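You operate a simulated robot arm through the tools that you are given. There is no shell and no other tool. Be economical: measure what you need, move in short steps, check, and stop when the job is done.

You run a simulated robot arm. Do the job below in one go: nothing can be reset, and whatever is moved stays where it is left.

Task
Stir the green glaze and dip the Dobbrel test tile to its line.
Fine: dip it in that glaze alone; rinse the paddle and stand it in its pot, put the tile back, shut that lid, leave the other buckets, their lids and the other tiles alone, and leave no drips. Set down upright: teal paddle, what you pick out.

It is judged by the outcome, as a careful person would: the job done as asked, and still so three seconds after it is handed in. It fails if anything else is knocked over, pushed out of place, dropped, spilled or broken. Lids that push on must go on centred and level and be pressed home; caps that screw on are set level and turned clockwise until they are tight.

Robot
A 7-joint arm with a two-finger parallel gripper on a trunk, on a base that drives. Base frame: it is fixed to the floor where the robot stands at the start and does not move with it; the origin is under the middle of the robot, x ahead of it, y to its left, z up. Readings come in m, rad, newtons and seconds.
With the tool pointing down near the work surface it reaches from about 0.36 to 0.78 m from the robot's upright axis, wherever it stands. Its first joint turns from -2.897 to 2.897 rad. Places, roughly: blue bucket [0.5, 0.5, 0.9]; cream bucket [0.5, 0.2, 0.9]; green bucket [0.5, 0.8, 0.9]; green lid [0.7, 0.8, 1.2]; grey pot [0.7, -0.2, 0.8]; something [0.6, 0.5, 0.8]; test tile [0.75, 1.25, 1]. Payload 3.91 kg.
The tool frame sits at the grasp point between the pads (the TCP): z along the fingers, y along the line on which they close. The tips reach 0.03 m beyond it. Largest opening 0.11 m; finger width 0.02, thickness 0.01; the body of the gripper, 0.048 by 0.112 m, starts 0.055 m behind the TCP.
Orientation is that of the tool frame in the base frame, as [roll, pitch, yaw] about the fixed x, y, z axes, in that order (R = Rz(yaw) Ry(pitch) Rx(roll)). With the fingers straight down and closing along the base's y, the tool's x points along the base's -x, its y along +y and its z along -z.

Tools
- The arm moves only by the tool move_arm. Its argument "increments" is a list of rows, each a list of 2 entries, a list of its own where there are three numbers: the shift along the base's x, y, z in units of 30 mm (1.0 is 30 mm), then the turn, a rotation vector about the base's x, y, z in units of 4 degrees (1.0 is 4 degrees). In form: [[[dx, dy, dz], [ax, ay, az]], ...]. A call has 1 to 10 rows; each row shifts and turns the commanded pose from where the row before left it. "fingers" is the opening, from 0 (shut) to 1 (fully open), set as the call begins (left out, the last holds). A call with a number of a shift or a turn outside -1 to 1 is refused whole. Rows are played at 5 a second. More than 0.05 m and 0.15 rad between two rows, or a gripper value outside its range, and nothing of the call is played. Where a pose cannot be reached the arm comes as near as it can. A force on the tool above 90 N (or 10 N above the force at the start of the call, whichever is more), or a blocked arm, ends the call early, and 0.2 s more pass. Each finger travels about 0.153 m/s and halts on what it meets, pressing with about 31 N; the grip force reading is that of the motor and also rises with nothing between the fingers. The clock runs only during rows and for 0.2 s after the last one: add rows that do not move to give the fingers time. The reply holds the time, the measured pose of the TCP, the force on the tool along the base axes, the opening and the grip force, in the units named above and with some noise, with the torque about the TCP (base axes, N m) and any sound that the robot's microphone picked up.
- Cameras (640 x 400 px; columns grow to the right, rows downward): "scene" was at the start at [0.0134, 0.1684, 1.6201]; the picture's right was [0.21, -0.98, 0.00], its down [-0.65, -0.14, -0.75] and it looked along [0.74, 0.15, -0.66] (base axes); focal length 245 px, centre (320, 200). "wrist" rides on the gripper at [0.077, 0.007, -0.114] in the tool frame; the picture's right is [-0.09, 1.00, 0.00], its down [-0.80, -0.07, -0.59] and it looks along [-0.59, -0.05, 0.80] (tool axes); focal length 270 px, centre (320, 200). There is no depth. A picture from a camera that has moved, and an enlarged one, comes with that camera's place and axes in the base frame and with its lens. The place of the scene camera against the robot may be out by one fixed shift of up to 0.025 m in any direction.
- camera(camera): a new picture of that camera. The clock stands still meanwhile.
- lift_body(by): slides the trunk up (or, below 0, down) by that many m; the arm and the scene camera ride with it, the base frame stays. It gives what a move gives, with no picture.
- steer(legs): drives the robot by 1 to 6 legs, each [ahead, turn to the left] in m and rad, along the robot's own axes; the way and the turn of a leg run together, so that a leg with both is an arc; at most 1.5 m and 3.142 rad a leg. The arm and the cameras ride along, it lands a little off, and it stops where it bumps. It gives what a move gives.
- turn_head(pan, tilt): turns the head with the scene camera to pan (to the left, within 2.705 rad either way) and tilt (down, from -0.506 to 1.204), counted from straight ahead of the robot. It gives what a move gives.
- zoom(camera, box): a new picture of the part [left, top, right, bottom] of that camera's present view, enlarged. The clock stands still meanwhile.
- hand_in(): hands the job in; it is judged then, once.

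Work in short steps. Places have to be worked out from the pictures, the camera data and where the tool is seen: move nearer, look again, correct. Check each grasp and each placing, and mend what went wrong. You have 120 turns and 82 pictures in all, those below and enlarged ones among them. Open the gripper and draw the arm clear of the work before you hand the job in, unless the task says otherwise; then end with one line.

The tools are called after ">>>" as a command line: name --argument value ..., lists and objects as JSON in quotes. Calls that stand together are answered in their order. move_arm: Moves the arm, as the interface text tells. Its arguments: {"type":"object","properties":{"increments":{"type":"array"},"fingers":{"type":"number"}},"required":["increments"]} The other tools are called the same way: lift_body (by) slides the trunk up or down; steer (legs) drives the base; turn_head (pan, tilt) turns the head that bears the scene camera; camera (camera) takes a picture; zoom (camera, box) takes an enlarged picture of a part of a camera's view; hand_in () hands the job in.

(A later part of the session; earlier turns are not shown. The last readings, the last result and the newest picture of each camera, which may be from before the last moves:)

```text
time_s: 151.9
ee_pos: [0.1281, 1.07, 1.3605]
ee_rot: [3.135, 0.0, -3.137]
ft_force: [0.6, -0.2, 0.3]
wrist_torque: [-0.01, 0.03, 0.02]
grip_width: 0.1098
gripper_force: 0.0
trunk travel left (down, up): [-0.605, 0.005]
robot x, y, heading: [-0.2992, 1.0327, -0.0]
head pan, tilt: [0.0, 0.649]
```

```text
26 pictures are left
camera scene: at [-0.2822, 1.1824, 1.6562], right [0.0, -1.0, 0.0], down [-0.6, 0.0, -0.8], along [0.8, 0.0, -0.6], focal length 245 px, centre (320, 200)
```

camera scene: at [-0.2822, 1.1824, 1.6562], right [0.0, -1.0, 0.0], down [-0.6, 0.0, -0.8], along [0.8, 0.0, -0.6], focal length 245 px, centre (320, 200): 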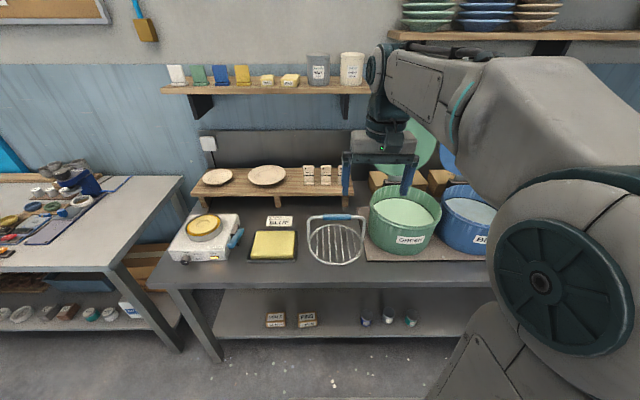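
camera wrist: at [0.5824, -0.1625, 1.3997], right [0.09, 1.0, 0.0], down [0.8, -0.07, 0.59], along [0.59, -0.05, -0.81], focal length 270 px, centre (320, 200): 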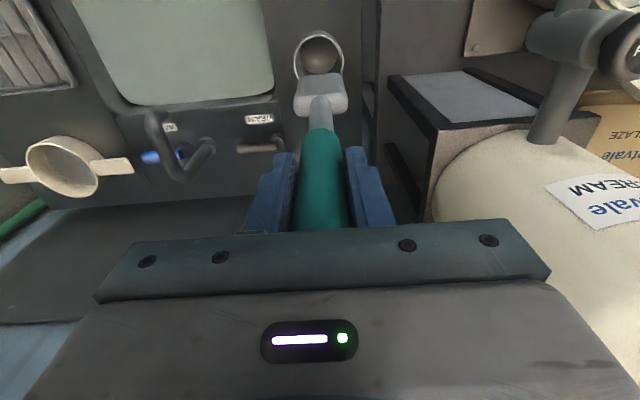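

Robot at (-0.30,1.03), heading 0. Drive ahead and zoom on the tiles to read labels.

>>> steer --legs '[[0.29, 0]]'

>>> camera --camera "wrist"

>>> zoom --camera "scene" --box '[285, 100, 385, 200]'

```text
time_s: 153.9
ee_pos: [0.4189, 1.07, 1.3608]
ee_rot: [3.136, 0.001, -3.133]
ft_force: [-0.4, 0.1, 0.2]
wrist_torque: [-0.01, 0.03, -0.04]
grip_width: 0.1099
gripper_force: 0.1
trunk travel left (down, up): [-0.605, 0.005]
robot x, y, heading: [-0.0127, 1.0389, -0.002]
head pan, tilt: [0.0, 0.649]
```

```text
25 pictures are left
camera wrist: at [0.3418, 1.0769, 1.476], right [0.08, 1.0, 0.0], down [0.8, -0.07, 0.59], along [0.59, -0.05, -0.8], focal length 270 px, centre (320, 200)
```

wrist: 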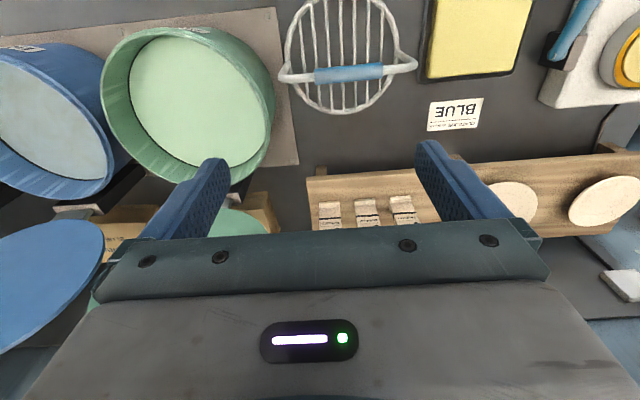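

```text
4.00 times, centred on (335, 150) of scene
camera zoom: at [0.0078, 1.1824, 1.6562], right [0.0, -1.0, 0.0], down [-0.61, 0.0, -0.8], along [0.8, 0.0, -0.61], focal length 981 px, centre (260, 400)
```

zoom: 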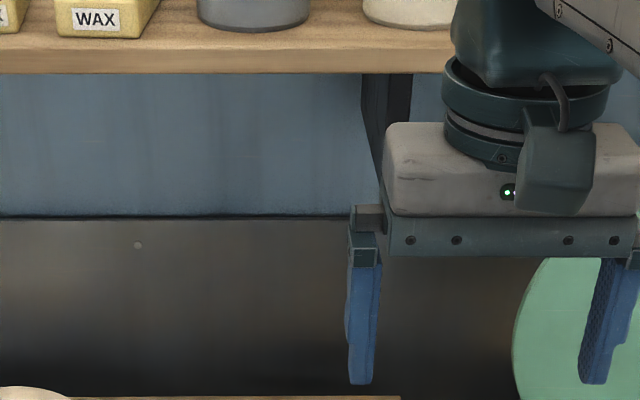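

Zoom on the tiles themselves.

>>> zoom --camera "scene" --box '[290, 175, 390, 245]'

>>> zoom --camera "wrist" --box '[300, 160, 440, 240]'

```text
5.71 times, centred on (340, 210) of scene
camera zoom: at [0.0078, 1.1824, 1.6562], right [0.0, -1.0, 0.0], down [-0.61, 0.0, -0.8], along [0.8, 0.0, -0.61], focal length 1401 px, centre (206, 143)
```

zoom: 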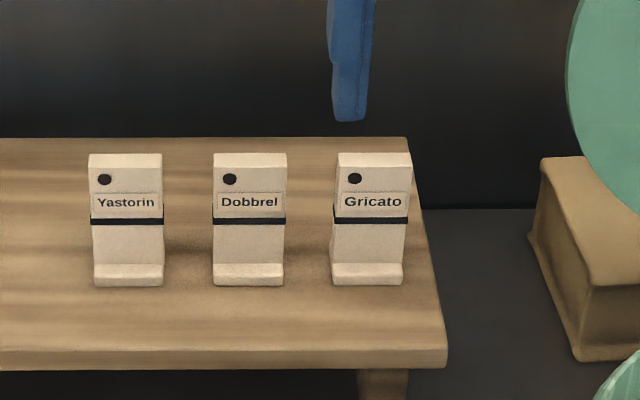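

```text
4.57 times, centred on (370, 200) of wrist
camera zoom: at [0.3418, 1.0769, 1.476], right [0.08, 1.0, 0.0], down [0.8, -0.07, 0.59], along [0.59, -0.05, -0.8], focal length 1236 px, centre (91, 200)
```

zoom: 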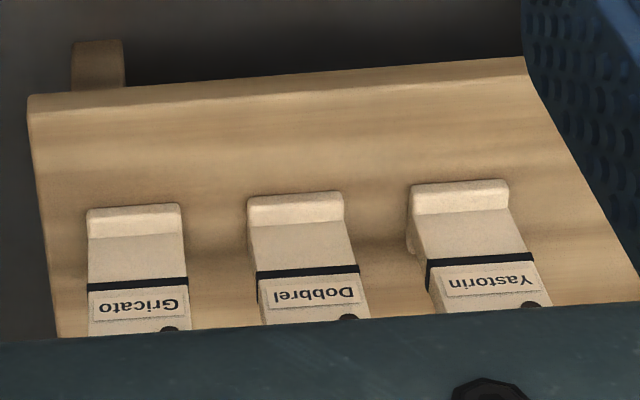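

Dobbrel is the middle tile, at about (0.715,1.15), top z≈1.09, line z≈1.03. I move closer above for an exact view.

>>> move_arm --increments '[[[0.5, 0.45, -0.5], [0, 0, 0]], [[0.9, 0.45, -0.5], [0, 0, 0]], [[1, 0.45, -0.7], [0, 0, 0]], [[1, 0.45, -0.7], [0, 0, 0]], [[1, 0.45, -0.7], [0, 0, 0]], [[1, 0.42, -0.7], [0, 0, 0]], [[1, 0, -0.7], [0, 0, 0]], [[0.8, 0, -0.5], [0, 0, 0]]]' --fingers 0.68

>>> camera --camera "wrist"

```text
time_s: 155.8
ee_pos: [0.6339, 1.1508, 1.2099]
ee_rot: [3.138, -0.004, -3.137]
ft_force: [-0.1, 0.4, -0.7]
wrist_torque: [0.04, 0.02, 0.0]
grip_width: 0.0745
gripper_force: 0.0
trunk travel left (down, up): [-0.605, 0.005]
robot x, y, heading: [-0.0122, 1.0347, 0.001]
head pan, tilt: [0.0, 0.649]
```

```text
21 pictures are left
camera wrist: at [0.5577, 1.1577, 1.3251], right [0.08, 1.0, 0.0], down [0.8, -0.07, 0.59], along [0.59, -0.05, -0.81], focal length 270 px, centre (320, 200)
```

wrist: 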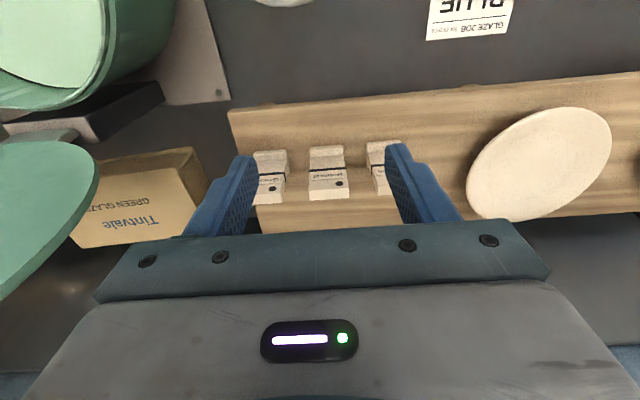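

Estimates of tile height differ by a few cm; I move over it at a safe height (tips z 1.12) for a better baseline.

>>> move_arm --increments '[[[0.9, 0, -0.5], [0, 0, 0]], [[0.9, 0, -0.5], [0, 0, 0]], [[0.9, 0, -0.5], [0, 0, 0]], [[0.5, 0, -0.5], [0, 0, 0]]]'

>>> camera --camera "wrist"

>>> zoom --camera "scene" --box '[270, 130, 400, 240]'

```text
time_s: 156.8
ee_pos: [0.7164, 1.1525, 1.1652]
ee_rot: [3.134, 0.019, -3.135]
ft_force: [-0.4, 1.0, -0.8]
wrist_torque: [0.02, -0.02, 0.04]
grip_width: 0.0749
gripper_force: 0.1
trunk travel left (down, up): [-0.605, 0.005]
robot x, y, heading: [-0.0121, 1.0362, 0.002]
head pan, tilt: [0.0, 0.649]
```

```text
20 pictures are left
camera wrist: at [0.6389, 1.1575, 1.2774], right [0.08, 1.0, 0.01], down [0.79, -0.07, 0.61], along [0.61, -0.04, -0.79], focal length 270 px, centre (320, 200)
```

wrist: 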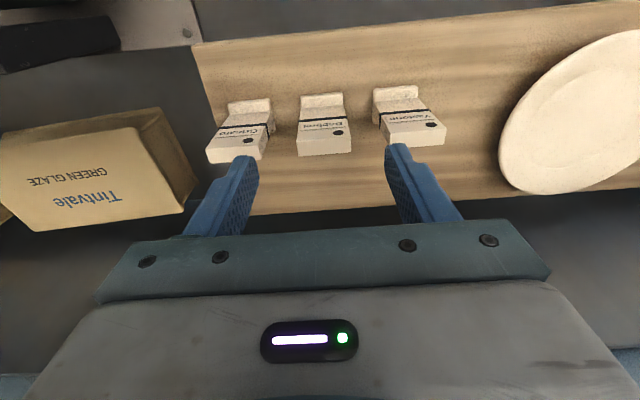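

```text
3.64 times, centred on (335, 185) of scene
camera zoom: at [-0.0102, 1.1813, 1.6571], right [0.0, -1.0, 0.0], down [-0.6, 0.0, -0.8], along [0.8, 0.0, -0.6], focal length 892 px, centre (266, 254)
```

zoom: 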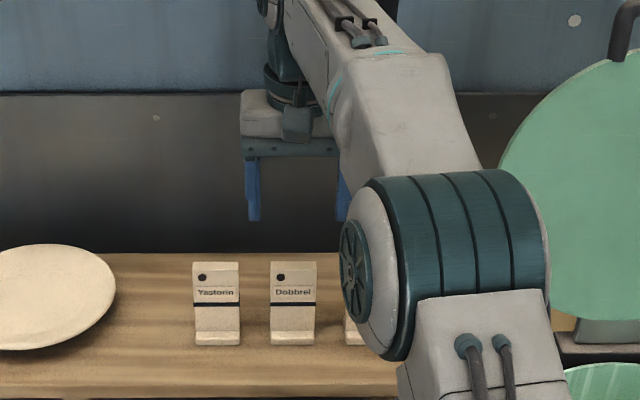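

Refined: Dobbrel plate at about (0.765,1.155), top z≈1.03, line ≈0.99. The arm is at its reach limit and the shelf is overhead, so I pull back slightly, lower, and drive 5 cm closer.

>>> move_arm --increments '[[[-1, 0, 0], [0, 0, 0]], [[-1, 0.05, -0.5], [0, 0, 0]], [[-1, 0.05, -0.8], [0, 0, 0]], [[-0.5, 0, -0.8], [0, 0, 0]]]'

>>> steer --legs '[[0.05, 0]]'

>>> camera --camera "wrist"

```text
time_s: 157.8
ee_pos: [0.6261, 1.1534, 1.0872]
ee_rot: [3.136, 0.0, -3.134]
ft_force: [-0.2, -0.4, 0.7]
wrist_torque: [-0.01, 0.03, 0.0]
grip_width: 0.075
gripper_force: 0.1
trunk travel left (down, up): [-0.605, 0.005]
robot x, y, heading: [-0.0079, 1.0314, 0.001]
head pan, tilt: [0.0, 0.649]
```

```text
time_s: 158.7
ee_pos: [0.6762, 1.1548, 1.0883]
ee_rot: [3.139, -0.002, -3.134]
ft_force: [1.0, -0.7, 0.1]
wrist_torque: [0.01, 0.04, 0.0]
grip_width: 0.0749
gripper_force: 0.0
trunk travel left (down, up): [-0.605, 0.005]
robot x, y, heading: [0.0395, 1.0382, 0.002]
head pan, tilt: [0.0, 0.649]
```

```text
18 pictures are left
camera wrist: at [0.6001, 1.1605, 1.2024], right [0.08, 1.0, 0.0], down [0.8, -0.07, 0.59], along [0.59, -0.04, -0.81], focal length 270 px, centre (320, 200)
```

wrist: 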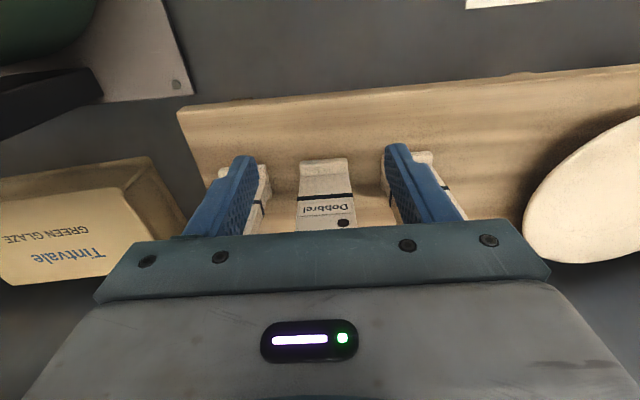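

Foot still triangulates to x≈0.735. I advance over the tile with tips at z≈1.07, then look.

>>> move_arm --increments '[[[0.7, 0, 0.4], [0, 0, 0]], [[0.8, 0, 0], [0, 0, 0]], [[0.8, 0, 0], [0, 0, 0]], [[0.6, 0, 0], [0, 0, 0]]]'

>>> camera --camera "wrist"

```text
time_s: 159.7
ee_pos: [0.7624, 1.1548, 1.0993]
ee_rot: [3.138, 0.0, -3.135]
ft_force: [0.2, 0.2, 0.1]
wrist_torque: [0.01, -0.04, 0.0]
grip_width: 0.0746
gripper_force: 0.1
trunk travel left (down, up): [-0.605, 0.005]
robot x, y, heading: [0.0386, 1.0327, -0.0]
head pan, tilt: [0.0, 0.649]
```

```text
17 pictures are left
camera wrist: at [0.6861, 1.1609, 1.2144], right [0.08, 1.0, 0.0], down [0.8, -0.07, 0.59], along [0.59, -0.04, -0.8], focal length 270 px, centre (320, 200)
```

wrist: 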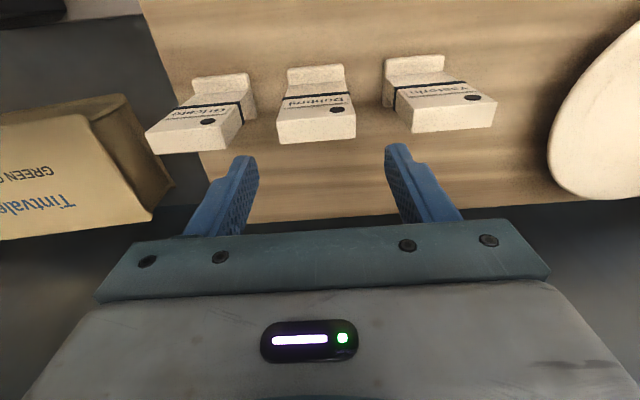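

Plate top centred under the TCP (0.762,1.1545). Descend to TCP z≈1.03 (tips above the line) and close.

>>> move_arm --increments '[[[0, 0, -0.5], [0, 0, 0]], [[0, 0, -0.5], [0, 0, 0]], [[0, 0, -0.5], [0, 0, 0]], [[0, 0, -0.4], [0, 0, 0]], [[0, 0, -0.4], [0, 0, 0]]]'

>>> camera --camera "wrist"

>>> zoom --camera "scene" --box '[280, 140, 380, 240]'

```text
time_s: 160.9
ee_pos: [0.7624, 1.1542, 1.0309]
ee_rot: [3.139, 0.0, -3.135]
ft_force: [0.1, 0.0, -0.1]
wrist_torque: [0.02, 0.0, -0.02]
grip_width: 0.0747
gripper_force: 0.0
trunk travel left (down, up): [-0.605, 0.005]
robot x, y, heading: [0.0402, 1.0301, -0.004]
head pan, tilt: [0.0, 0.649]
```

```text
16 pictures are left
camera wrist: at [0.6864, 1.1604, 1.146], right [0.08, 1.0, 0.0], down [0.8, -0.07, 0.59], along [0.59, -0.04, -0.8], focal length 270 px, centre (320, 200)
```

wrist: 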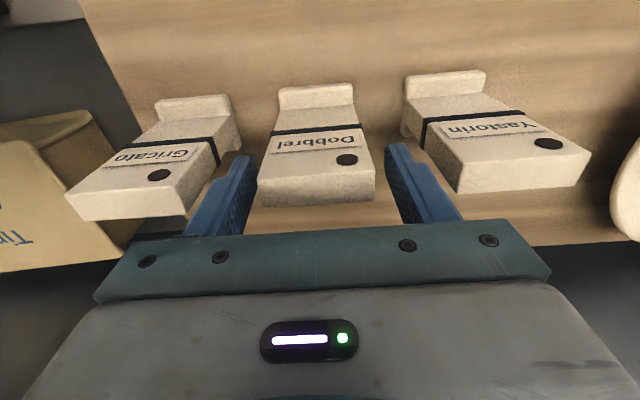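

```text
4.00 times, centred on (330, 190) of scene
camera zoom: at [0.0569, 1.1825, 1.6562], right [0.0, -1.0, 0.0], down [-0.6, 0.0, -0.8], along [0.8, 0.0, -0.6], focal length 981 px, centre (280, 240)
```

zoom: 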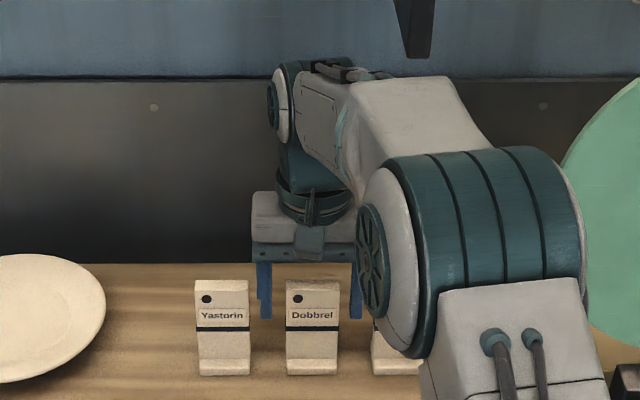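

Top is z≈1.047, plate centre x≈0.754. Shift 8 mm toward the robot, lower no further (tips sit just above the line), and close.

>>> move_arm --increments '[[[-0.27, 0, 0.1], [0, 0, 0]], [[0, 0, 0], [0, 0, 0]]]'

>>> move_arm --increments '[[[0, 0, 0], [0, 0, 0]], [[0, 0, 0], [0, 0, 0]], [[0, 0, 0], [0, 0, 0]]]' --fingers 0

>>> move_arm --increments '[[[0, 0, 0.2], [0, 0, 0]], [[0, 0, 0.3], [0, 0, 0]], [[0, 0, 0.5], [0, 0, 0]]]'

>>> camera --camera "wrist"

```text
time_s: 161.5
ee_pos: [0.7555, 1.1537, 1.0344]
ee_rot: [3.138, 0.001, -3.136]
ft_force: [0.1, -0.8, 0.0]
wrist_torque: [0.02, 0.01, -0.01]
grip_width: 0.0747
gripper_force: 0.0
trunk travel left (down, up): [-0.605, 0.005]
robot x, y, heading: [0.0372, 1.0334, -0.002]
head pan, tilt: [0.0, 0.649]
```

```text
time_s: 162.3
ee_pos: [0.7556, 1.1537, 1.0338]
ee_rot: [3.138, 0.001, -3.134]
ft_force: [-0.1, -1.0, 1.1]
wrist_torque: [-0.11, 0.02, 0.0]
grip_width: 0.0496
gripper_force: 31.3
trunk travel left (down, up): [-0.605, 0.005]
robot x, y, heading: [0.0376, 1.0317, -0.0]
head pan, tilt: [0.0, 0.649]
```

```text
time_s: 163.1
ee_pos: [0.7555, 1.1546, 1.064]
ee_rot: [3.136, -0.001, -3.135]
ft_force: [0.1, -0.2, -0.8]
wrist_torque: [-0.02, -0.01, -0.02]
grip_width: 0.0495
gripper_force: 31.2
trunk travel left (down, up): [-0.605, 0.005]
robot x, y, heading: [0.0372, 1.0321, -0.005]
head pan, tilt: [0.0, 0.649]
```

```text
14 pictures are left
camera wrist: at [0.6778, 1.1605, 1.1797], right [0.08, 1.0, 0.0], down [0.8, -0.07, 0.59], along [0.59, -0.04, -0.8], focal length 270 px, centre (320, 200)
```

wrist: 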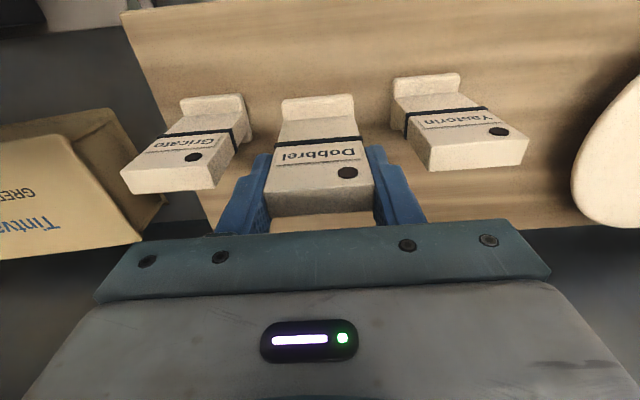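

Tile held (49.6 mm), hanging level. Carry it back, up, and over to the green bucket.

>>> move_arm --increments '[[[0, 0, 0.8], [0, 0, 0]], [[-0.6, 0, 0.6], [0, 0, 0]], [[-1, 0, 0.6], [0, 0, 0]], [[-1, 0, 0.6], [0, 0, 0]], [[-1, 0, 0.6], [0, 0, 0]], [[-1, 0, 0.6], [0, 0, 0]], [[-1, 0, 0.6], [0, 0, 0]], [[-1, 0, 0.4], [0, 0, 0]], [[-1, 0, 0.2], [0, 0, 0]], [[-0.8, 0, 0], [0, 0, 0]]]'

>>> move_arm --increments '[[[-0.2, -1, 0], [0, 0, 0]], [[-0.2, -1, 0], [0, 0, 0]], [[-0.2, -1, 0], [0, 0, 0]], [[-0.2, -1, 0], [0, 0, 0]], [[-0.2, -1, 0], [0, 0, 0]], [[0, -1, 0], [0, 0, 0]], [[0, -1, 0], [0, 0, 0]], [[0, -1, 0], [0, 0, 0]], [[0, -1, 0], [0, 0, 0]], [[0, -1, 0], [0, 0, 0]]]'

>>> turn_head --pan -0.3 --tilt 0.9

>>> camera --camera "scene"

```text
time_s: 165.3
ee_pos: [0.5009, 1.154, 1.2143]
ee_rot: [3.139, -0.001, -3.133]
ft_force: [-0.2, 0.0, -1.7]
wrist_torque: [-0.03, -0.01, 0.02]
grip_width: 0.0496
gripper_force: 31.2
trunk travel left (down, up): [-0.605, 0.005]
robot x, y, heading: [0.0402, 1.0351, 0.002]
head pan, tilt: [0.0, 0.649]
```

```text
time_s: 167.5
ee_pos: [0.4718, 0.8532, 1.213]
ee_rot: [3.135, -0.002, -3.133]
ft_force: [0.5, 0.0, -0.4]
wrist_torque: [0.01, 0.01, -0.02]
grip_width: 0.0496
gripper_force: 30.7
trunk travel left (down, up): [-0.605, 0.005]
robot x, y, heading: [0.0392, 1.0316, -0.002]
head pan, tilt: [0.0, 0.649]
```

```text
time_s: 168.3
ee_pos: [0.4719, 0.8542, 1.2132]
ee_rot: [3.135, -0.001, -3.134]
ft_force: [1.0, -0.3, -0.2]
wrist_torque: [-0.02, 0.01, 0.02]
grip_width: 0.0495
gripper_force: 31.6
trunk travel left (down, up): [-0.605, 0.005]
robot x, y, heading: [0.04, 1.0343, -0.001]
head pan, tilt: [-0.3, 0.901]
```

```text
13 pictures are left
camera scene: at [0.0421, 1.16, 1.6358], right [-0.29, -0.96, 0.0], down [-0.75, 0.23, -0.62], along [0.59, -0.18, -0.78], focal length 245 px, centre (320, 200)
```

scene: 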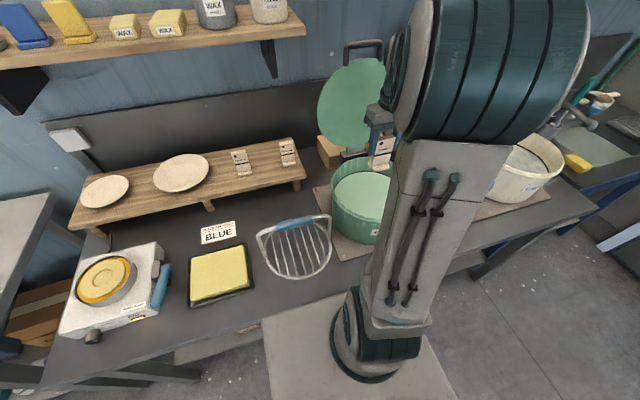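

The wrist camera faces the tile's line directly, so I use it for the dip. Shift slightly, descend to just before the expected level, and look.

>>> move_arm --increments '[[[0.1, 0.1, 0], [0, 0, 0]], [[0, 0, -0.9], [0, 0, 0]], [[0, 0, -0.9], [0, 0, 0]], [[0, 0, -0.9], [0, 0, 0]], [[0, 0, -0.9], [0, 0, 0]], [[0, 0, -0.9], [0, 0, 0]], [[0, 0, -0.8], [0, 0, 0]], [[0, 0, -0.6], [0, 0, 0]], [[0, 0, -0.4], [0, 0, 0]]]'

>>> zoom --camera "wrist" --box '[220, 60, 420, 240]'

```text
time_s: 170.3
ee_pos: [0.4762, 0.8561, 1.0254]
ee_rot: [3.137, 0.001, -3.135]
ft_force: [-0.2, -0.5, -0.8]
wrist_torque: [-0.01, 0.0, 0.01]
grip_width: 0.0496
gripper_force: 31.2
trunk travel left (down, up): [-0.605, 0.005]
robot x, y, heading: [0.036, 1.0295, 0.001]
head pan, tilt: [-0.3, 0.901]
```

```text
2.22 times, centred on (320, 150) of wrist
camera zoom: at [0.3993, 0.8628, 1.1401], right [0.08, 1.0, 0.0], down [0.8, -0.07, 0.59], along [0.59, -0.04, -0.8], focal length 601 px, centre (320, 311)
```

zoom: 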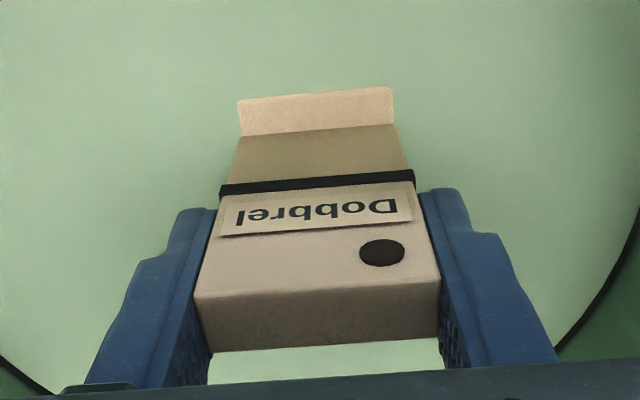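

Not yet in the glaze. Lower 3 cm and look.

>>> move_arm --increments '[[[0, 0, -0.4], [0, 0, 0]], [[0, 0, -0.3], [0, 0, 0]], [[0, 0, -0.3], [0, 0, 0]]]'

>>> zoom --camera "wrist" --box '[220, 60, 420, 240]'

```text
time_s: 171.1
ee_pos: [0.4765, 0.8573, 0.9957]
ee_rot: [3.137, 0.0, -3.134]
ft_force: [-0.1, -0.5, -1.8]
wrist_torque: [0.02, -0.03, -0.01]
grip_width: 0.0494
gripper_force: 31.1
trunk travel left (down, up): [-0.605, 0.005]
robot x, y, heading: [0.0374, 1.0304, -0.004]
head pan, tilt: [-0.3, 0.901]
```

```text
2.22 times, centred on (320, 150) of wrist
camera zoom: at [0.3992, 0.863, 1.1098], right [0.08, 1.0, 0.0], down [0.8, -0.07, 0.59], along [0.59, -0.04, -0.8], focal length 601 px, centre (320, 311)
```

zoom: 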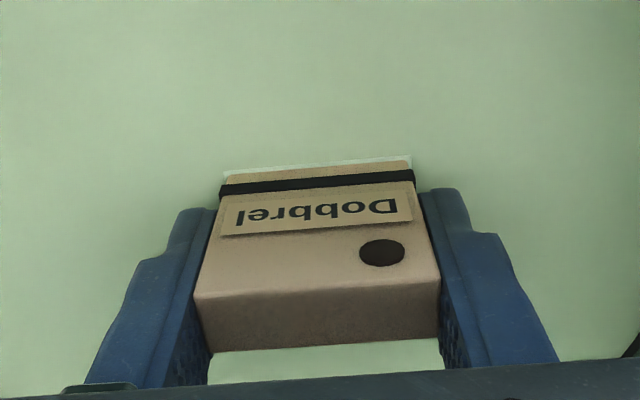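

Waterline is a few mm below the line. Lower about 7 mm and check.

>>> move_arm --increments '[[[0, 0, -0.12], [0, 0, 0]], [[0, 0, -0.11], [0, 0, 0]]]'

>>> zoom --camera "wrist" --box '[270, 100, 370, 190]'

```text
time_s: 171.7
ee_pos: [0.4752, 0.8567, 0.9888]
ee_rot: [3.138, 0.0, -3.133]
ft_force: [0.1, 0.3, -0.4]
wrist_torque: [-0.01, 0.02, 0.01]
grip_width: 0.0492
gripper_force: 31.2
trunk travel left (down, up): [-0.605, 0.005]
robot x, y, heading: [0.0367, 1.0323, 0.004]
head pan, tilt: [-0.3, 0.901]
```

```text
4.44 times, centred on (320, 145) of wrist
camera zoom: at [0.3991, 0.8631, 1.1032], right [0.08, 1.0, 0.0], down [0.8, -0.07, 0.59], along [0.59, -0.04, -0.8], focal length 1201 px, centre (320, 444)
```

zoom: 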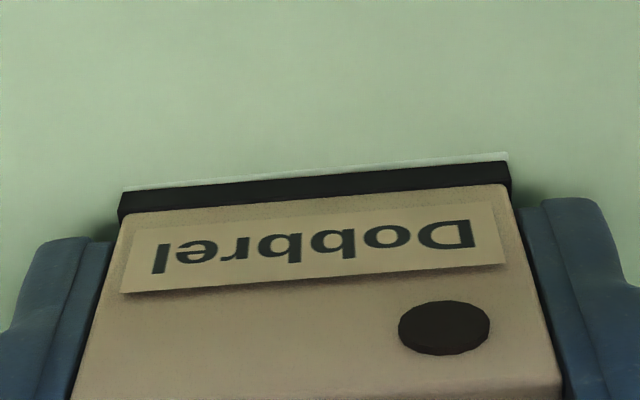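

Waterline is at the line's lower edge. I go 2 mm deeper to the middle of the line, hold about 2 s, then lift slowly to just above the glaze and let it drain.

>>> move_arm --increments '[[[0, 0, -0.07], [0, 0, 0]], [[0, 0, 0], [0, 0, 0]], [[0, 0, 0], [0, 0, 0]], [[0, 0, 0], [0, 0, 0]], [[0, 0, 0], [0, 0, 0]], [[0, 0, 0], [0, 0, 0]], [[0, 0, 0], [0, 0, 0]], [[0, 0, 0], [0, 0, 0]], [[0, 0, 0], [0, 0, 0]], [[0, 0, 0], [0, 0, 0]]]'

>>> move_arm --increments '[[[0, 0, 0.25], [0, 0, 0]], [[0, 0, 0.25], [0, 0, 0]], [[0, 0, 0.25], [0, 0, 0]], [[0, 0, 0.25], [0, 0, 0]], [[0, 0, 0.25], [0, 0, 0]], [[0, 0, 0.25], [0, 0, 0]], [[0, 0, 0.25], [0, 0, 0]], [[0, 0, 0.25], [0, 0, 0]], [[0, 0, 0.25], [0, 0, 0]], [[0, 0, 0.25], [0, 0, 0]]]'

>>> move_arm --increments '[[[0, 0, 0], [0, 0, 0]], [[0, 0, 0], [0, 0, 0]], [[0, 0, 0], [0, 0, 0]], [[0, 0, 0], [0, 0, 0]], [[0, 0, 0], [0, 0, 0]], [[0, 0, 0], [0, 0, 0]], [[0, 0, 0], [0, 0, 0]], [[0, 0, 0], [0, 0, 0]], [[0, 0, 0], [0, 0, 0]], [[0, 0, 0], [0, 0, 0]]]'

>>> move_arm --increments '[[[0, 0, 0], [0, 0, 0]], [[0, 0, 0], [0, 0, 0]], [[0, 0, 0], [0, 0, 0]], [[0, 0, 0], [0, 0, 0]], [[0, 0, 0], [0, 0, 0]], [[0, 0, 0], [0, 0, 0]], [[0, 0, 0], [0, 0, 0]], [[0, 0, 0], [0, 0, 0]], [[0, 0, 0], [0, 0, 0]], [[0, 0, 0], [0, 0, 0]]]'

>>> move_arm --increments '[[[0, 0, 0], [0, 0, 0]], [[0, 0, 0], [0, 0, 0]], [[0, 0, 0], [0, 0, 0]], [[0, 0, 0], [0, 0, 0]], [[0, 0, 0], [0, 0, 0]], [[0, 0, 0], [0, 0, 0]], [[0, 0, 0], [0, 0, 0]], [[0, 0, 0], [0, 0, 0]], [[0, 0, 0], [0, 0, 0]], [[0, 0, 0], [0, 0, 0]]]'

>>> zoom --camera "wrist" --box '[220, 60, 420, 240]'

```text
time_s: 173.9
ee_pos: [0.4746, 0.8567, 0.9868]
ee_rot: [3.136, 0.0, -3.133]
ft_force: [-0.6, 0.1, -1.1]
wrist_torque: [0.01, 0.04, -0.02]
grip_width: 0.0495
gripper_force: 31.0
trunk travel left (down, up): [-0.605, 0.005]
robot x, y, heading: [0.0387, 1.0356, 0.002]
head pan, tilt: [-0.3, 0.901]
```

```text
time_s: 176.1
ee_pos: [0.4745, 0.8572, 1.0618]
ee_rot: [3.135, 0.001, -3.133]
ft_force: [0.1, -0.4, -0.9]
wrist_torque: [-0.03, 0.0, 0.04]
grip_width: 0.0496
gripper_force: 30.9
trunk travel left (down, up): [-0.605, 0.005]
robot x, y, heading: [0.0435, 1.032, -0.0]
head pan, tilt: [-0.3, 0.901]
```

```text
time_s: 178.3
ee_pos: [0.4757, 0.8573, 1.0612]
ee_rot: [3.137, -0.001, -3.136]
ft_force: [0.8, -0.4, -1.1]
wrist_torque: [0.02, 0.02, -0.02]
grip_width: 0.0495
gripper_force: 30.7
trunk travel left (down, up): [-0.605, 0.005]
robot x, y, heading: [0.0391, 1.0331, 0.001]
head pan, tilt: [-0.3, 0.901]
```

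```text
time_s: 180.5
ee_pos: [0.4759, 0.858, 1.0613]
ee_rot: [3.137, 0.001, -3.135]
ft_force: [0.0, -0.3, -1.5]
wrist_torque: [0.01, -0.01, 0.0]
grip_width: 0.0495
gripper_force: 31.7
trunk travel left (down, up): [-0.605, 0.005]
robot x, y, heading: [0.0386, 1.0333, 0.005]
head pan, tilt: [-0.3, 0.901]
```

```text
time_s: 182.7
ee_pos: [0.4769, 0.8572, 1.0602]
ee_rot: [3.135, 0.001, -3.135]
ft_force: [0.1, 0.9, -1.1]
wrist_torque: [-0.01, 0.01, 0.01]
grip_width: 0.0495
gripper_force: 30.8
trunk travel left (down, up): [-0.605, 0.005]
robot x, y, heading: [0.0391, 1.035, 0.0]
head pan, tilt: [-0.3, 0.901]
```

```text
2.22 times, centred on (320, 150) of wrist
camera zoom: at [0.3991, 0.8636, 1.1761], right [0.08, 1.0, 0.0], down [0.8, -0.07, 0.59], along [0.59, -0.04, -0.8], focal length 601 px, centre (320, 311)
```

zoom: 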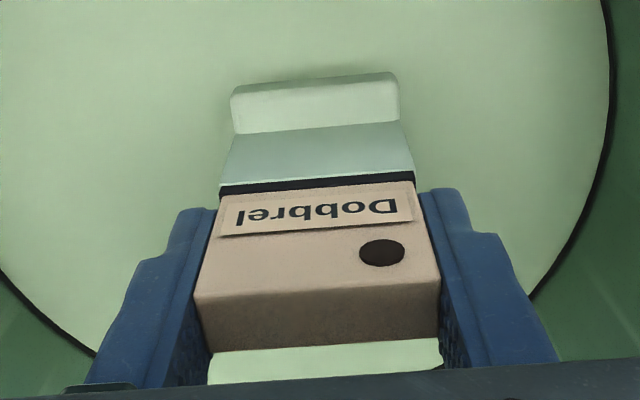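

Coated cleanly to the line. I wait further for dripping to end.

>>> move_arm --increments '[[[0, 0, 0.2], [0, 0, 0]], [[0, 0, 0], [0, 0, 0]], [[0, 0, 0], [0, 0, 0]], [[0, 0, 0], [0, 0, 0]], [[0, 0, 0], [0, 0, 0]], [[0, 0, 0], [0, 0, 0]], [[0, 0, 0], [0, 0, 0]], [[0, 0, 0], [0, 0, 0]], [[0, 0, 0], [0, 0, 0]], [[0, 0, 0], [0, 0, 0]]]'

>>> move_arm --increments '[[[0, 0, 0], [0, 0, 0]], [[0, 0, 0], [0, 0, 0]], [[0, 0, 0], [0, 0, 0]], [[0, 0, 0], [0, 0, 0]], [[0, 0, 0], [0, 0, 0]], [[0, 0, 0], [0, 0, 0]], [[0, 0, 0], [0, 0, 0]], [[0, 0, 0], [0, 0, 0]], [[0, 0, 0], [0, 0, 0]], [[0, 0, 0], [0, 0, 0]]]'

>>> move_arm --increments '[[[0, 0, 0], [0, 0, 0]], [[0, 0, 0], [0, 0, 0]], [[0, 0, 0], [0, 0, 0]], [[0, 0, 0], [0, 0, 0]], [[0, 0, 0], [0, 0, 0]], [[0, 0, 0], [0, 0, 0]], [[0, 0, 0], [0, 0, 0]], [[0, 0, 0], [0, 0, 0]], [[0, 0, 0], [0, 0, 0]], [[0, 0, 0], [0, 0, 0]]]'

>>> move_arm --increments '[[[0, 0, 0.5], [0, 0, 0]], [[0, 0, 0.5], [0, 0, 0]], [[0, 0, 0.6], [0, 0, 0]], [[0, 0, 0.6], [0, 0, 0]], [[0, 0, 0.6], [0, 0, 0]], [[0, 0, 0.6], [0, 0, 0]], [[0, 0, 0.6], [0, 0, 0]], [[0, 0, 0.6], [0, 0, 0]], [[0, 0, 0.4], [0, 0, 0]], [[0, 0, 0], [0, 0, 0]]]'

>>> zoom --camera "scene" --box '[310, 90, 450, 250]'

```text
time_s: 184.9
ee_pos: [0.4754, 0.8567, 1.067]
ee_rot: [3.136, 0.0, -3.135]
ft_force: [-0.1, -0.3, -0.5]
wrist_torque: [0.01, 0.0, 0.03]
grip_width: 0.0496
gripper_force: 30.9
trunk travel left (down, up): [-0.605, 0.005]
robot x, y, heading: [0.0384, 1.0323, -0.002]
head pan, tilt: [-0.3, 0.901]
```

```text
time_s: 187.1
ee_pos: [0.475, 0.8571, 1.0665]
ee_rot: [3.138, 0.0, -3.136]
ft_force: [-0.1, -0.1, -1.7]
wrist_torque: [-0.02, 0.01, -0.04]
grip_width: 0.0493
gripper_force: 31.4
trunk travel left (down, up): [-0.605, 0.005]
robot x, y, heading: [0.0392, 1.0383, -0.003]
head pan, tilt: [-0.3, 0.901]
```

```text
time_s: 189.3
ee_pos: [0.4755, 0.8565, 1.0664]
ee_rot: [3.135, 0.0, -3.136]
ft_force: [-0.7, -0.1, -1.4]
wrist_torque: [0.04, 0.01, 0.06]
grip_width: 0.0496
gripper_force: 30.9
trunk travel left (down, up): [-0.605, 0.005]
robot x, y, heading: [0.0443, 1.0325, 0.003]
head pan, tilt: [-0.3, 0.901]
```

```text
time_s: 191.5
ee_pos: [0.4754, 0.8569, 1.2166]
ee_rot: [3.137, 0.0, -3.134]
ft_force: [0.5, -0.9, -1.2]
wrist_torque: [-0.04, 0.0, -0.01]
grip_width: 0.0499
gripper_force: 30.9
trunk travel left (down, up): [-0.605, 0.005]
robot x, y, heading: [0.0378, 1.029, -0.001]
head pan, tilt: [-0.3, 0.901]
```

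```text
2.50 times, centred on (380, 170) of scene
camera zoom: at [0.0422, 1.1599, 1.6357], right [-0.3, -0.96, 0.0], down [-0.75, 0.23, -0.62], along [0.59, -0.18, -0.78], focal length 613 px, centre (170, 275)
```

zoom: 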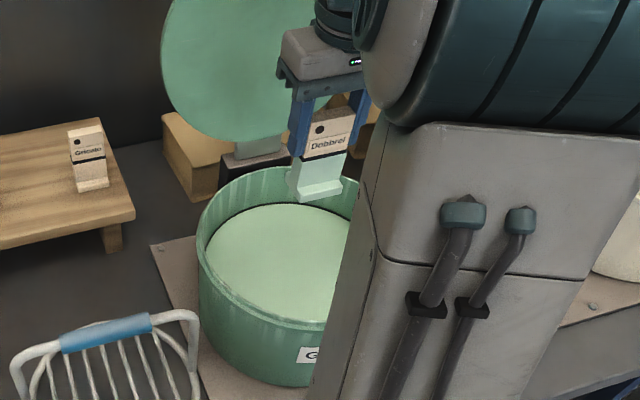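

Drip-free. Carry the tile back along the same path to above its place.

>>> move_arm --increments '[[[0, 0.99, 0], [0, 0, 0]], [[0, 0.99, 0], [0, 0, 0]], [[0, 0.99, 0], [0, 0, 0]], [[0, 0.99, 0], [0, 0, 0]], [[0, 0.99, 0], [0, 0, 0]], [[0.16, 0.99, 0], [0, 0, 0]], [[0.16, 0.99, 0], [0, 0, 0]], [[0.16, 0.99, 0], [0, 0, 0]], [[0.16, 0.99, 0], [0, 0, 0]], [[0.16, 0.98, 0], [0, 0, 0]]]'

>>> move_arm --increments '[[[0.9, 0, -0.3], [0, 0, 0]], [[0.95, 0, -0.4], [0, 0, 0]], [[0.95, 0, -0.5], [0, 0, 0]], [[0.95, 0, -0.5], [0, 0, 0]], [[0.95, 0, -0.5], [0, 0, 0]], [[0.95, 0, -0.5], [0, 0, 0]], [[0.95, 0, -0.5], [0, 0, 0]], [[0.95, 0, -0.3], [0, 0, 0]], [[0.95, 0, -0.3], [0, 0, 0]]]'

```text
time_s: 193.7
ee_pos: [0.4989, 1.1547, 1.2159]
ee_rot: [3.137, -0.001, -3.134]
ft_force: [0.4, -0.3, -1.6]
wrist_torque: [-0.03, 0.0, 0.02]
grip_width: 0.0496
gripper_force: 30.7
trunk travel left (down, up): [-0.605, 0.005]
robot x, y, heading: [0.0394, 1.035, -0.0]
head pan, tilt: [-0.3, 0.901]
```

```text
time_s: 195.7
ee_pos: [0.7544, 1.1536, 1.1024]
ee_rot: [3.139, -0.003, -3.134]
ft_force: [0.2, -1.1, 0.5]
wrist_torque: [0.02, 0.02, -0.01]
grip_width: 0.0499
gripper_force: 31.2
trunk travel left (down, up): [-0.605, 0.005]
robot x, y, heading: [0.0357, 1.0339, 0.001]
head pan, tilt: [-0.3, 0.901]
```

Directly above its place at (0.7544,1.1536). Lower to just above the grasp height, then fine steps to contact.

>>> move_arm --increments '[[[0.04, 0, -0.6], [0, 0, 0]], [[0, 0, -0.6], [0, 0, 0]], [[0, 0, -0.5], [0, 0, 0]], [[0, 0, -0.35], [0, 0, 0]], [[0, 0, -0.15], [0, 0, 0]], [[0, 0, -0.08], [0, 0, 0]]]'

>>> camera --camera "wrist"

```text
time_s: 197.1
ee_pos: [0.7556, 1.1533, 1.0346]
ee_rot: [3.138, 0.001, -3.136]
ft_force: [-0.3, -0.6, -1.0]
wrist_torque: [0.0, -0.01, -0.03]
grip_width: 0.0498
gripper_force: 30.6
trunk travel left (down, up): [-0.605, 0.005]
robot x, y, heading: [0.0396, 1.0357, 0.001]
head pan, tilt: [-0.3, 0.901]
```

```text
7 pictures are left
camera wrist: at [0.6792, 1.16, 1.1494], right [0.08, 1.0, 0.0], down [0.8, -0.07, 0.59], along [0.59, -0.04, -0.8], focal length 270 px, centre (320, 200)
```

wrist: 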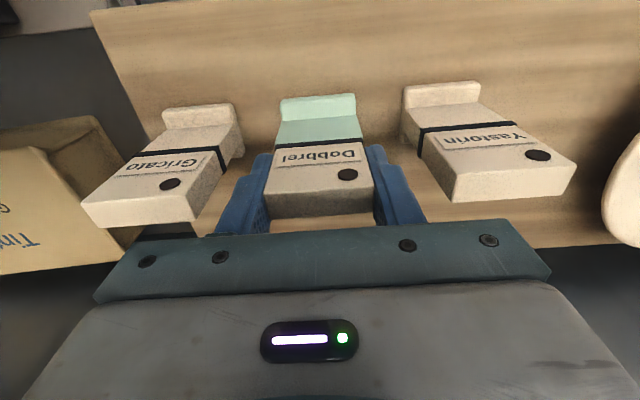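

Lined up with its neighbours. A touch lower to seat it, then open partway (clear of neighbours) and raise.

>>> move_arm --increments '[[[0, 0, -0.03], [0, 0, 0]], [[0, 0, -0.03], [0, 0, 0]]]'

>>> move_arm --increments '[[[0, 0, 0], [0, 0, 0]], [[0, 0, 0], [0, 0, 0]], [[0, 0, 0], [0, 0, 0]], [[0, 0, 0.4], [0, 0, 0]], [[0, 0, 0.6], [0, 0, 0]], [[0, 0, 0.8], [0, 0, 0]], [[0, 0, 0.6], [0, 0, 0]]]' --fingers 0.68

>>> camera --camera "wrist"

```text
time_s: 197.7
ee_pos: [0.7548, 1.1535, 1.0358]
ee_rot: [3.136, 0.002, -3.134]
ft_force: [0.7, -1.3, 4.1]
wrist_torque: [-0.23, 0.06, 0.0]
grip_width: 0.0495
gripper_force: 30.9
trunk travel left (down, up): [-0.605, 0.005]
robot x, y, heading: [0.0369, 1.0359, 0.002]
head pan, tilt: [-0.3, 0.901]
```

```text
time_s: 199.3
ee_pos: [0.7561, 1.1553, 1.1059]
ee_rot: [3.137, 0.0, -3.135]
ft_force: [0.1, 0.1, 0.3]
wrist_torque: [0.01, 0.01, -0.02]
grip_width: 0.0746
gripper_force: 0.1
trunk travel left (down, up): [-0.605, 0.005]
robot x, y, heading: [0.0403, 1.0293, -0.003]
head pan, tilt: [-0.3, 0.901]
```

```text
6 pictures are left
camera wrist: at [0.6786, 1.1604, 1.2206], right [0.08, 1.0, 0.0], down [0.8, -0.07, 0.59], along [0.59, -0.04, -0.8], focal length 270 px, centre (320, 200)
```

wrist: 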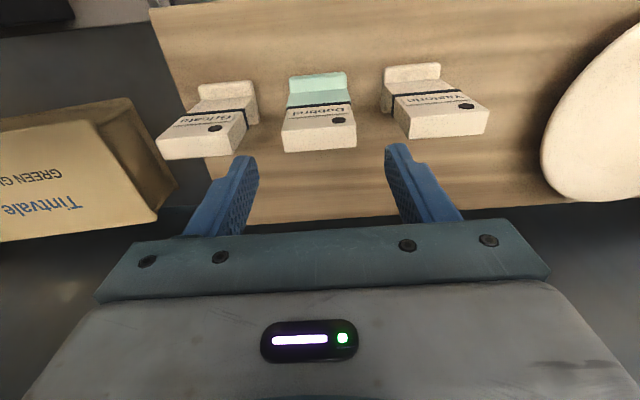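

Tile is back in its row, glazed to the line. Now the lid: retract the arm from the tiles, back off 5 cm, and look at the lid and its handle.

>>> move_arm --increments '[[[-0.5, 0, 0.2], [0, 0, 0]], [[-1, 0, 0.4], [0, 0, 0]], [[-1, 0, 0.6], [0, 0, 0]], [[-1, 0, 0.6], [0, 0, 0]], [[-1, 0, 0.6], [0, 0, 0]], [[-1, 0, 0.6], [0, 0, 0]], [[-1, 0, 0.6], [0, 0, 0]], [[-1, 0, 0.6], [0, 0, 0]], [[-1, 0, 0.5], [0, 0, 0]], [[-0.8, 0, 0], [0, 0, 0]]]'

>>> steer --legs '[[-0.05, 0]]'

>>> turn_head --pan -0.3 --tilt 0.45

>>> zoom --camera "scene" --box '[200, 80, 440, 300]'

```text
time_s: 201.5
ee_pos: [0.4749, 1.1533, 1.2456]
ee_rot: [3.137, 0.0, -3.134]
ft_force: [-0.5, -0.3, 0.0]
wrist_torque: [0.0, -0.02, 0.0]
grip_width: 0.0747
gripper_force: 0.0
trunk travel left (down, up): [-0.605, 0.005]
robot x, y, heading: [0.0375, 1.0316, -0.003]
head pan, tilt: [-0.3, 0.901]
```

```text
time_s: 202.4
ee_pos: [0.4244, 1.1535, 1.2466]
ee_rot: [3.137, 0.003, -3.135]
ft_force: [-0.7, -0.6, 0.7]
wrist_torque: [0.02, -0.05, -0.01]
grip_width: 0.0749
gripper_force: 0.0
trunk travel left (down, up): [-0.605, 0.005]
robot x, y, heading: [-0.0102, 1.0374, 0.002]
head pan, tilt: [-0.3, 0.901]
```

```text
time_s: 203.3
ee_pos: [0.4271, 1.1545, 1.2458]
ee_rot: [3.138, 0.001, -3.135]
ft_force: [0.0, -0.3, -0.6]
wrist_torque: [0.0, 0.0, 0.01]
grip_width: 0.0748
gripper_force: 0.1
trunk travel left (down, up): [-0.605, 0.005]
robot x, y, heading: [-0.0135, 1.0329, -0.006]
head pan, tilt: [-0.3, 0.45]
```

```text
1.82 times, centred on (320, 190) of scene
camera zoom: at [0.0073, 1.1553, 1.674], right [-0.29, -0.96, 0.0], down [-0.42, 0.13, -0.9], along [0.86, -0.27, -0.44], focal length 446 px, centre (320, 218)
```

zoom: 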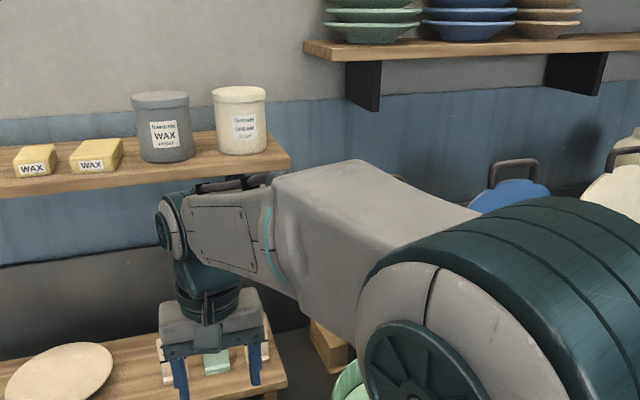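

The arm hides the lid, but earlier pictures triangulate well: handle bar at (0.682, 0.853, 1.383), hinge ≈ (0.645, 0.852, 1.07), leaning back ~7°. I'll cage the bar between the fingers (closing fore-aft) and guide it down. First turn the tool 90° about the vertical while moving to y≈0.85.

>>> move_arm --increments '[[[0, -0.45, 0], [0, 0, 1]], [[0, -0.45, 0], [0, 0, 1]], [[0, -0.45, 0], [0, 0, 1]], [[0, -0.45, 0], [0, 0, 1]], [[0, -0.45, 0], [0, 0, 1]], [[0, -0.45, 0], [0, 0, 1]], [[0, -0.45, 0], [0, 0, 1]], [[0, -0.45, 0], [0, 0, 1]], [[0, -0.45, 0], [0, 0, 1]], [[0, -0.45, 0], [0, 0, 1]]]'

>>> move_arm --increments '[[[0, -0.45, 0], [0, 0, 1]], [[0, -0.45, 0], [0, 0, 1]], [[0, -0.45, 0], [0, 0, 1]], [[0, -0.45, 0], [0, 0, 1]], [[0, -0.45, 0], [0, 0, 1]], [[0, -0.45, 0], [0, 0, 1]], [[0, -0.45, 0], [0, 0, 1]], [[0, -0.45, 0], [0, 0, 1]], [[0, -0.45, 0], [0, 0, 1]], [[0, -0.45, 0], [0, 0, 1]]]'

>>> move_arm --increments '[[[0, -0.45, 0.5], [0, 0, 1]], [[0, -0.45, 0.5], [0, 0, 1]], [[0, 0, 0.5], [0, 0, 0.4]]]' --fingers 0.55

```text
time_s: 205.5
ee_pos: [0.426, 1.017, 1.2465]
ee_rot: [3.136, 0.001, -2.436]
ft_force: [-1.0, 0.2, 1.1]
wrist_torque: [0.02, -0.01, 0.0]
grip_width: 0.0747
gripper_force: 0.1
trunk travel left (down, up): [-0.605, 0.005]
robot x, y, heading: [-0.0113, 1.0322, 0.002]
head pan, tilt: [-0.3, 0.45]
```

```text
time_s: 207.7
ee_pos: [0.4259, 0.8838, 1.2446]
ee_rot: [3.138, 0.0, -1.737]
ft_force: [0.7, -0.7, 0.7]
wrist_torque: [-0.01, 0.0, 0.0]
grip_width: 0.0747
gripper_force: 0.1
trunk travel left (down, up): [-0.605, 0.005]
robot x, y, heading: [-0.0117, 1.0339, -0.004]
head pan, tilt: [-0.3, 0.45]
```

```text
time_s: 208.5
ee_pos: [0.426, 0.856, 1.2902]
ee_rot: [3.135, 0.0, -1.569]
ft_force: [-0.2, -1.3, 0.0]
wrist_torque: [0.02, 0.02, 0.0]
grip_width: 0.0606
gripper_force: 0.0
trunk travel left (down, up): [-0.605, 0.005]
robot x, y, heading: [-0.0129, 1.0333, -0.0]
head pan, tilt: [-0.3, 0.45]
```

Now tilt the tool 44° forward while rising to a hover in front of and above the bar.

>>> move_arm --increments '[[[0.3, 0, 0.7], [0, -1, 0]], [[0.3, 0, 0.7], [0, -1, 0]], [[0.3, 0, 0.7], [0, -1, 0]], [[0.4, 0, 0.7], [0, -1, 0]], [[0.4, 0, 0.7], [0, -1, 0]], [[0.4, 0, 0.7], [0, -1, 0]], [[0.5, 0, 0.7], [0, -1, 0]], [[0.5, 0, 0.7], [0, -1, 0]], [[0.5, 0, 0.4], [0, -1, 0]], [[0.5, 0, 0.2], [0, -1, 0]]]'

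>>> camera --camera "wrist"

```text
time_s: 210.7
ee_pos: [0.5494, 0.8564, 1.4763]
ee_rot: [-2.448, 0.0, -1.571]
ft_force: [0.6, 0.4, 0.2]
wrist_torque: [0.03, 0.01, -0.03]
grip_width: 0.0604
gripper_force: 0.1
trunk travel left (down, up): [-0.605, 0.005]
robot x, y, heading: [-0.0113, 1.0308, -0.0]
head pan, tilt: [-0.3, 0.45]
```

```text
4 pictures are left
camera wrist: at [0.4711, 0.7807, 1.561], right [-0.77, 0.09, -0.64], down [-0.33, 0.8, 0.5], along [0.56, 0.59, -0.58], focal length 270 px, centre (320, 200)
```

wrist: 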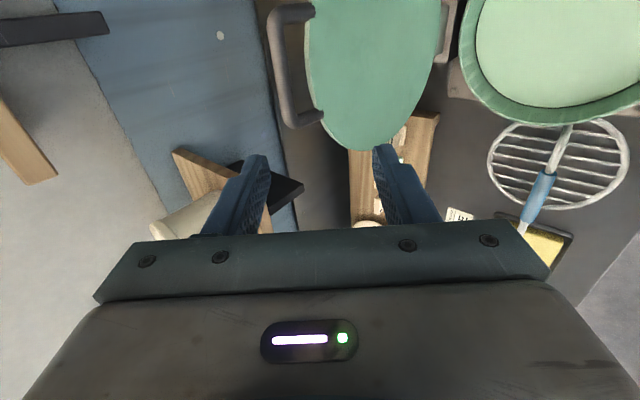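

Clear view: bar spans y≈0.786–0.87 (centre 0.83), about (0.677, 0.83, 1.378). I go to 6 cm short of it along the finger direction and check.

>>> move_arm --increments '[[[0.6, -0.3, -0.2], [0, 0, 0]], [[0.6, -0.3, -0.3], [0, 0, 0]], [[0.6, -0.28, -0.4], [0, 0, 0]], [[0.6, 0, -0.4], [0, 0, 0]], [[0.58, 0, -0.4], [0, 0, 0]]]'

>>> camera --camera "wrist"

```text
time_s: 211.9
ee_pos: [0.64, 0.8297, 1.4246]
ee_rot: [-2.449, 0.002, -1.571]
ft_force: [0.0, -0.2, -0.4]
wrist_torque: [-0.03, 0.0, 0.07]
grip_width: 0.0606
gripper_force: 0.2
trunk travel left (down, up): [-0.605, 0.005]
robot x, y, heading: [-0.0105, 1.0332, -0.001]
head pan, tilt: [-0.3, 0.45]
```

```text
3 pictures are left
camera wrist: at [0.5611, 0.754, 1.509], right [-0.77, 0.09, -0.64], down [-0.33, 0.8, 0.5], along [0.55, 0.59, -0.58], focal length 270 px, centre (320, 200)
```

wrist: 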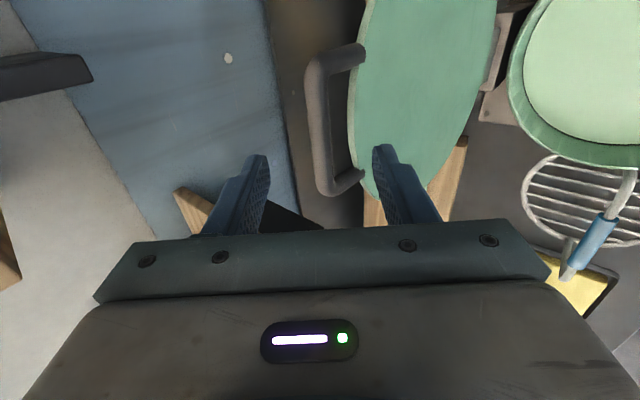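

The bar lines up between the fingers (6.8 cm ahead along the fingers). Narrow the opening to 4 cm and slide over the bar.

>>> move_arm --increments '[[[0, -0.1, 0], [0, 0, 0]], [[0, 0, 0], [0, 0, 0]], [[0.4, 0, -0.48], [0, 0, 0]], [[0.4, 0, -0.48], [0, 0, 0]], [[0.4, 0, -0.48], [0, 0, 0]]]' --fingers 0.36

>>> zoom --camera "wrist" --box '[180, 40, 460, 240]'

```text
time_s: 213.1
ee_pos: [0.6745, 0.8273, 1.3799]
ee_rot: [-2.448, -0.001, -1.571]
ft_force: [0.2, 0.0, 0.3]
wrist_torque: [0.0, 0.01, 0.02]
grip_width: 0.0396
gripper_force: 0.0
trunk travel left (down, up): [-0.605, 0.005]
robot x, y, heading: [-0.0122, 1.0364, -0.002]
head pan, tilt: [-0.3, 0.45]
```

```text
2.00 times, centred on (320, 140) of wrist
camera zoom: at [0.597, 0.7518, 1.4653], right [-0.77, 0.09, -0.64], down [-0.33, 0.8, 0.5], along [0.55, 0.59, -0.59], focal length 541 px, centre (320, 320)
```

zoom: 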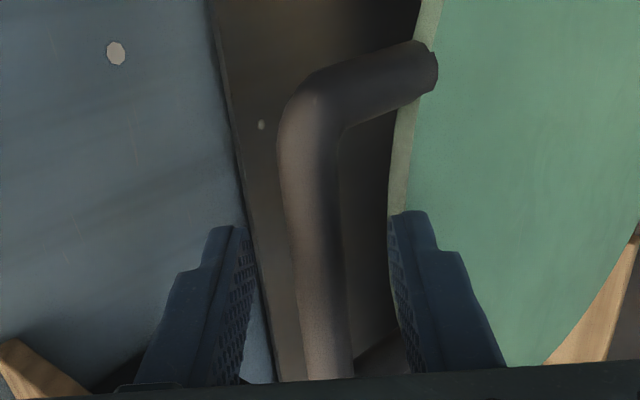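

The bar sits right between the fingers. Narrow the cage to 3 cm and start guiding the lid along its arc, slowly, watching forces.

>>> move_arm --increments '[[[0.13, 0, -0.15], [0, 0, 0]], [[0, 0, 0], [0, 0, 0]], [[-0.48, 0, 0.03], [0, 0, 0]], [[-0.48, 0, 0.03], [0, 0, 0]], [[-0.48, 0, 0.03], [0, 0, 0]]]' --fingers 0.27

>>> move_arm --increments '[[[-0.46, 0, -0.04], [0, 0, 0]], [[-0.46, 0, -0.04], [0, 0, 0]], [[-0.46, 0, -0.04], [0, 0, 0]], [[-0.46, 0, -0.04], [0, 0, 0]]]'

```text
time_s: 214.3
ee_pos: [0.6361, 0.8282, 1.3808]
ee_rot: [-2.447, 0.0, -1.57]
ft_force: [-0.1, 0.5, 0.3]
wrist_torque: [0.0, 0.0, -0.01]
grip_width: 0.0299
gripper_force: 0.6
trunk travel left (down, up): [-0.605, 0.005]
robot x, y, heading: [-0.009, 1.0338, 0.004]
head pan, tilt: [-0.3, 0.45]
```

```text
time_s: 215.3
ee_pos: [0.5785, 0.8263, 1.3761]
ee_rot: [-2.448, -0.001, -1.57]
ft_force: [-0.6, 0.0, -0.1]
wrist_torque: [0.02, 0.04, -0.01]
grip_width: 0.0296
gripper_force: 0.0
trunk travel left (down, up): [-0.605, 0.005]
robot x, y, heading: [-0.0137, 1.0296, -0.001]
head pan, tilt: [-0.3, 0.45]
```

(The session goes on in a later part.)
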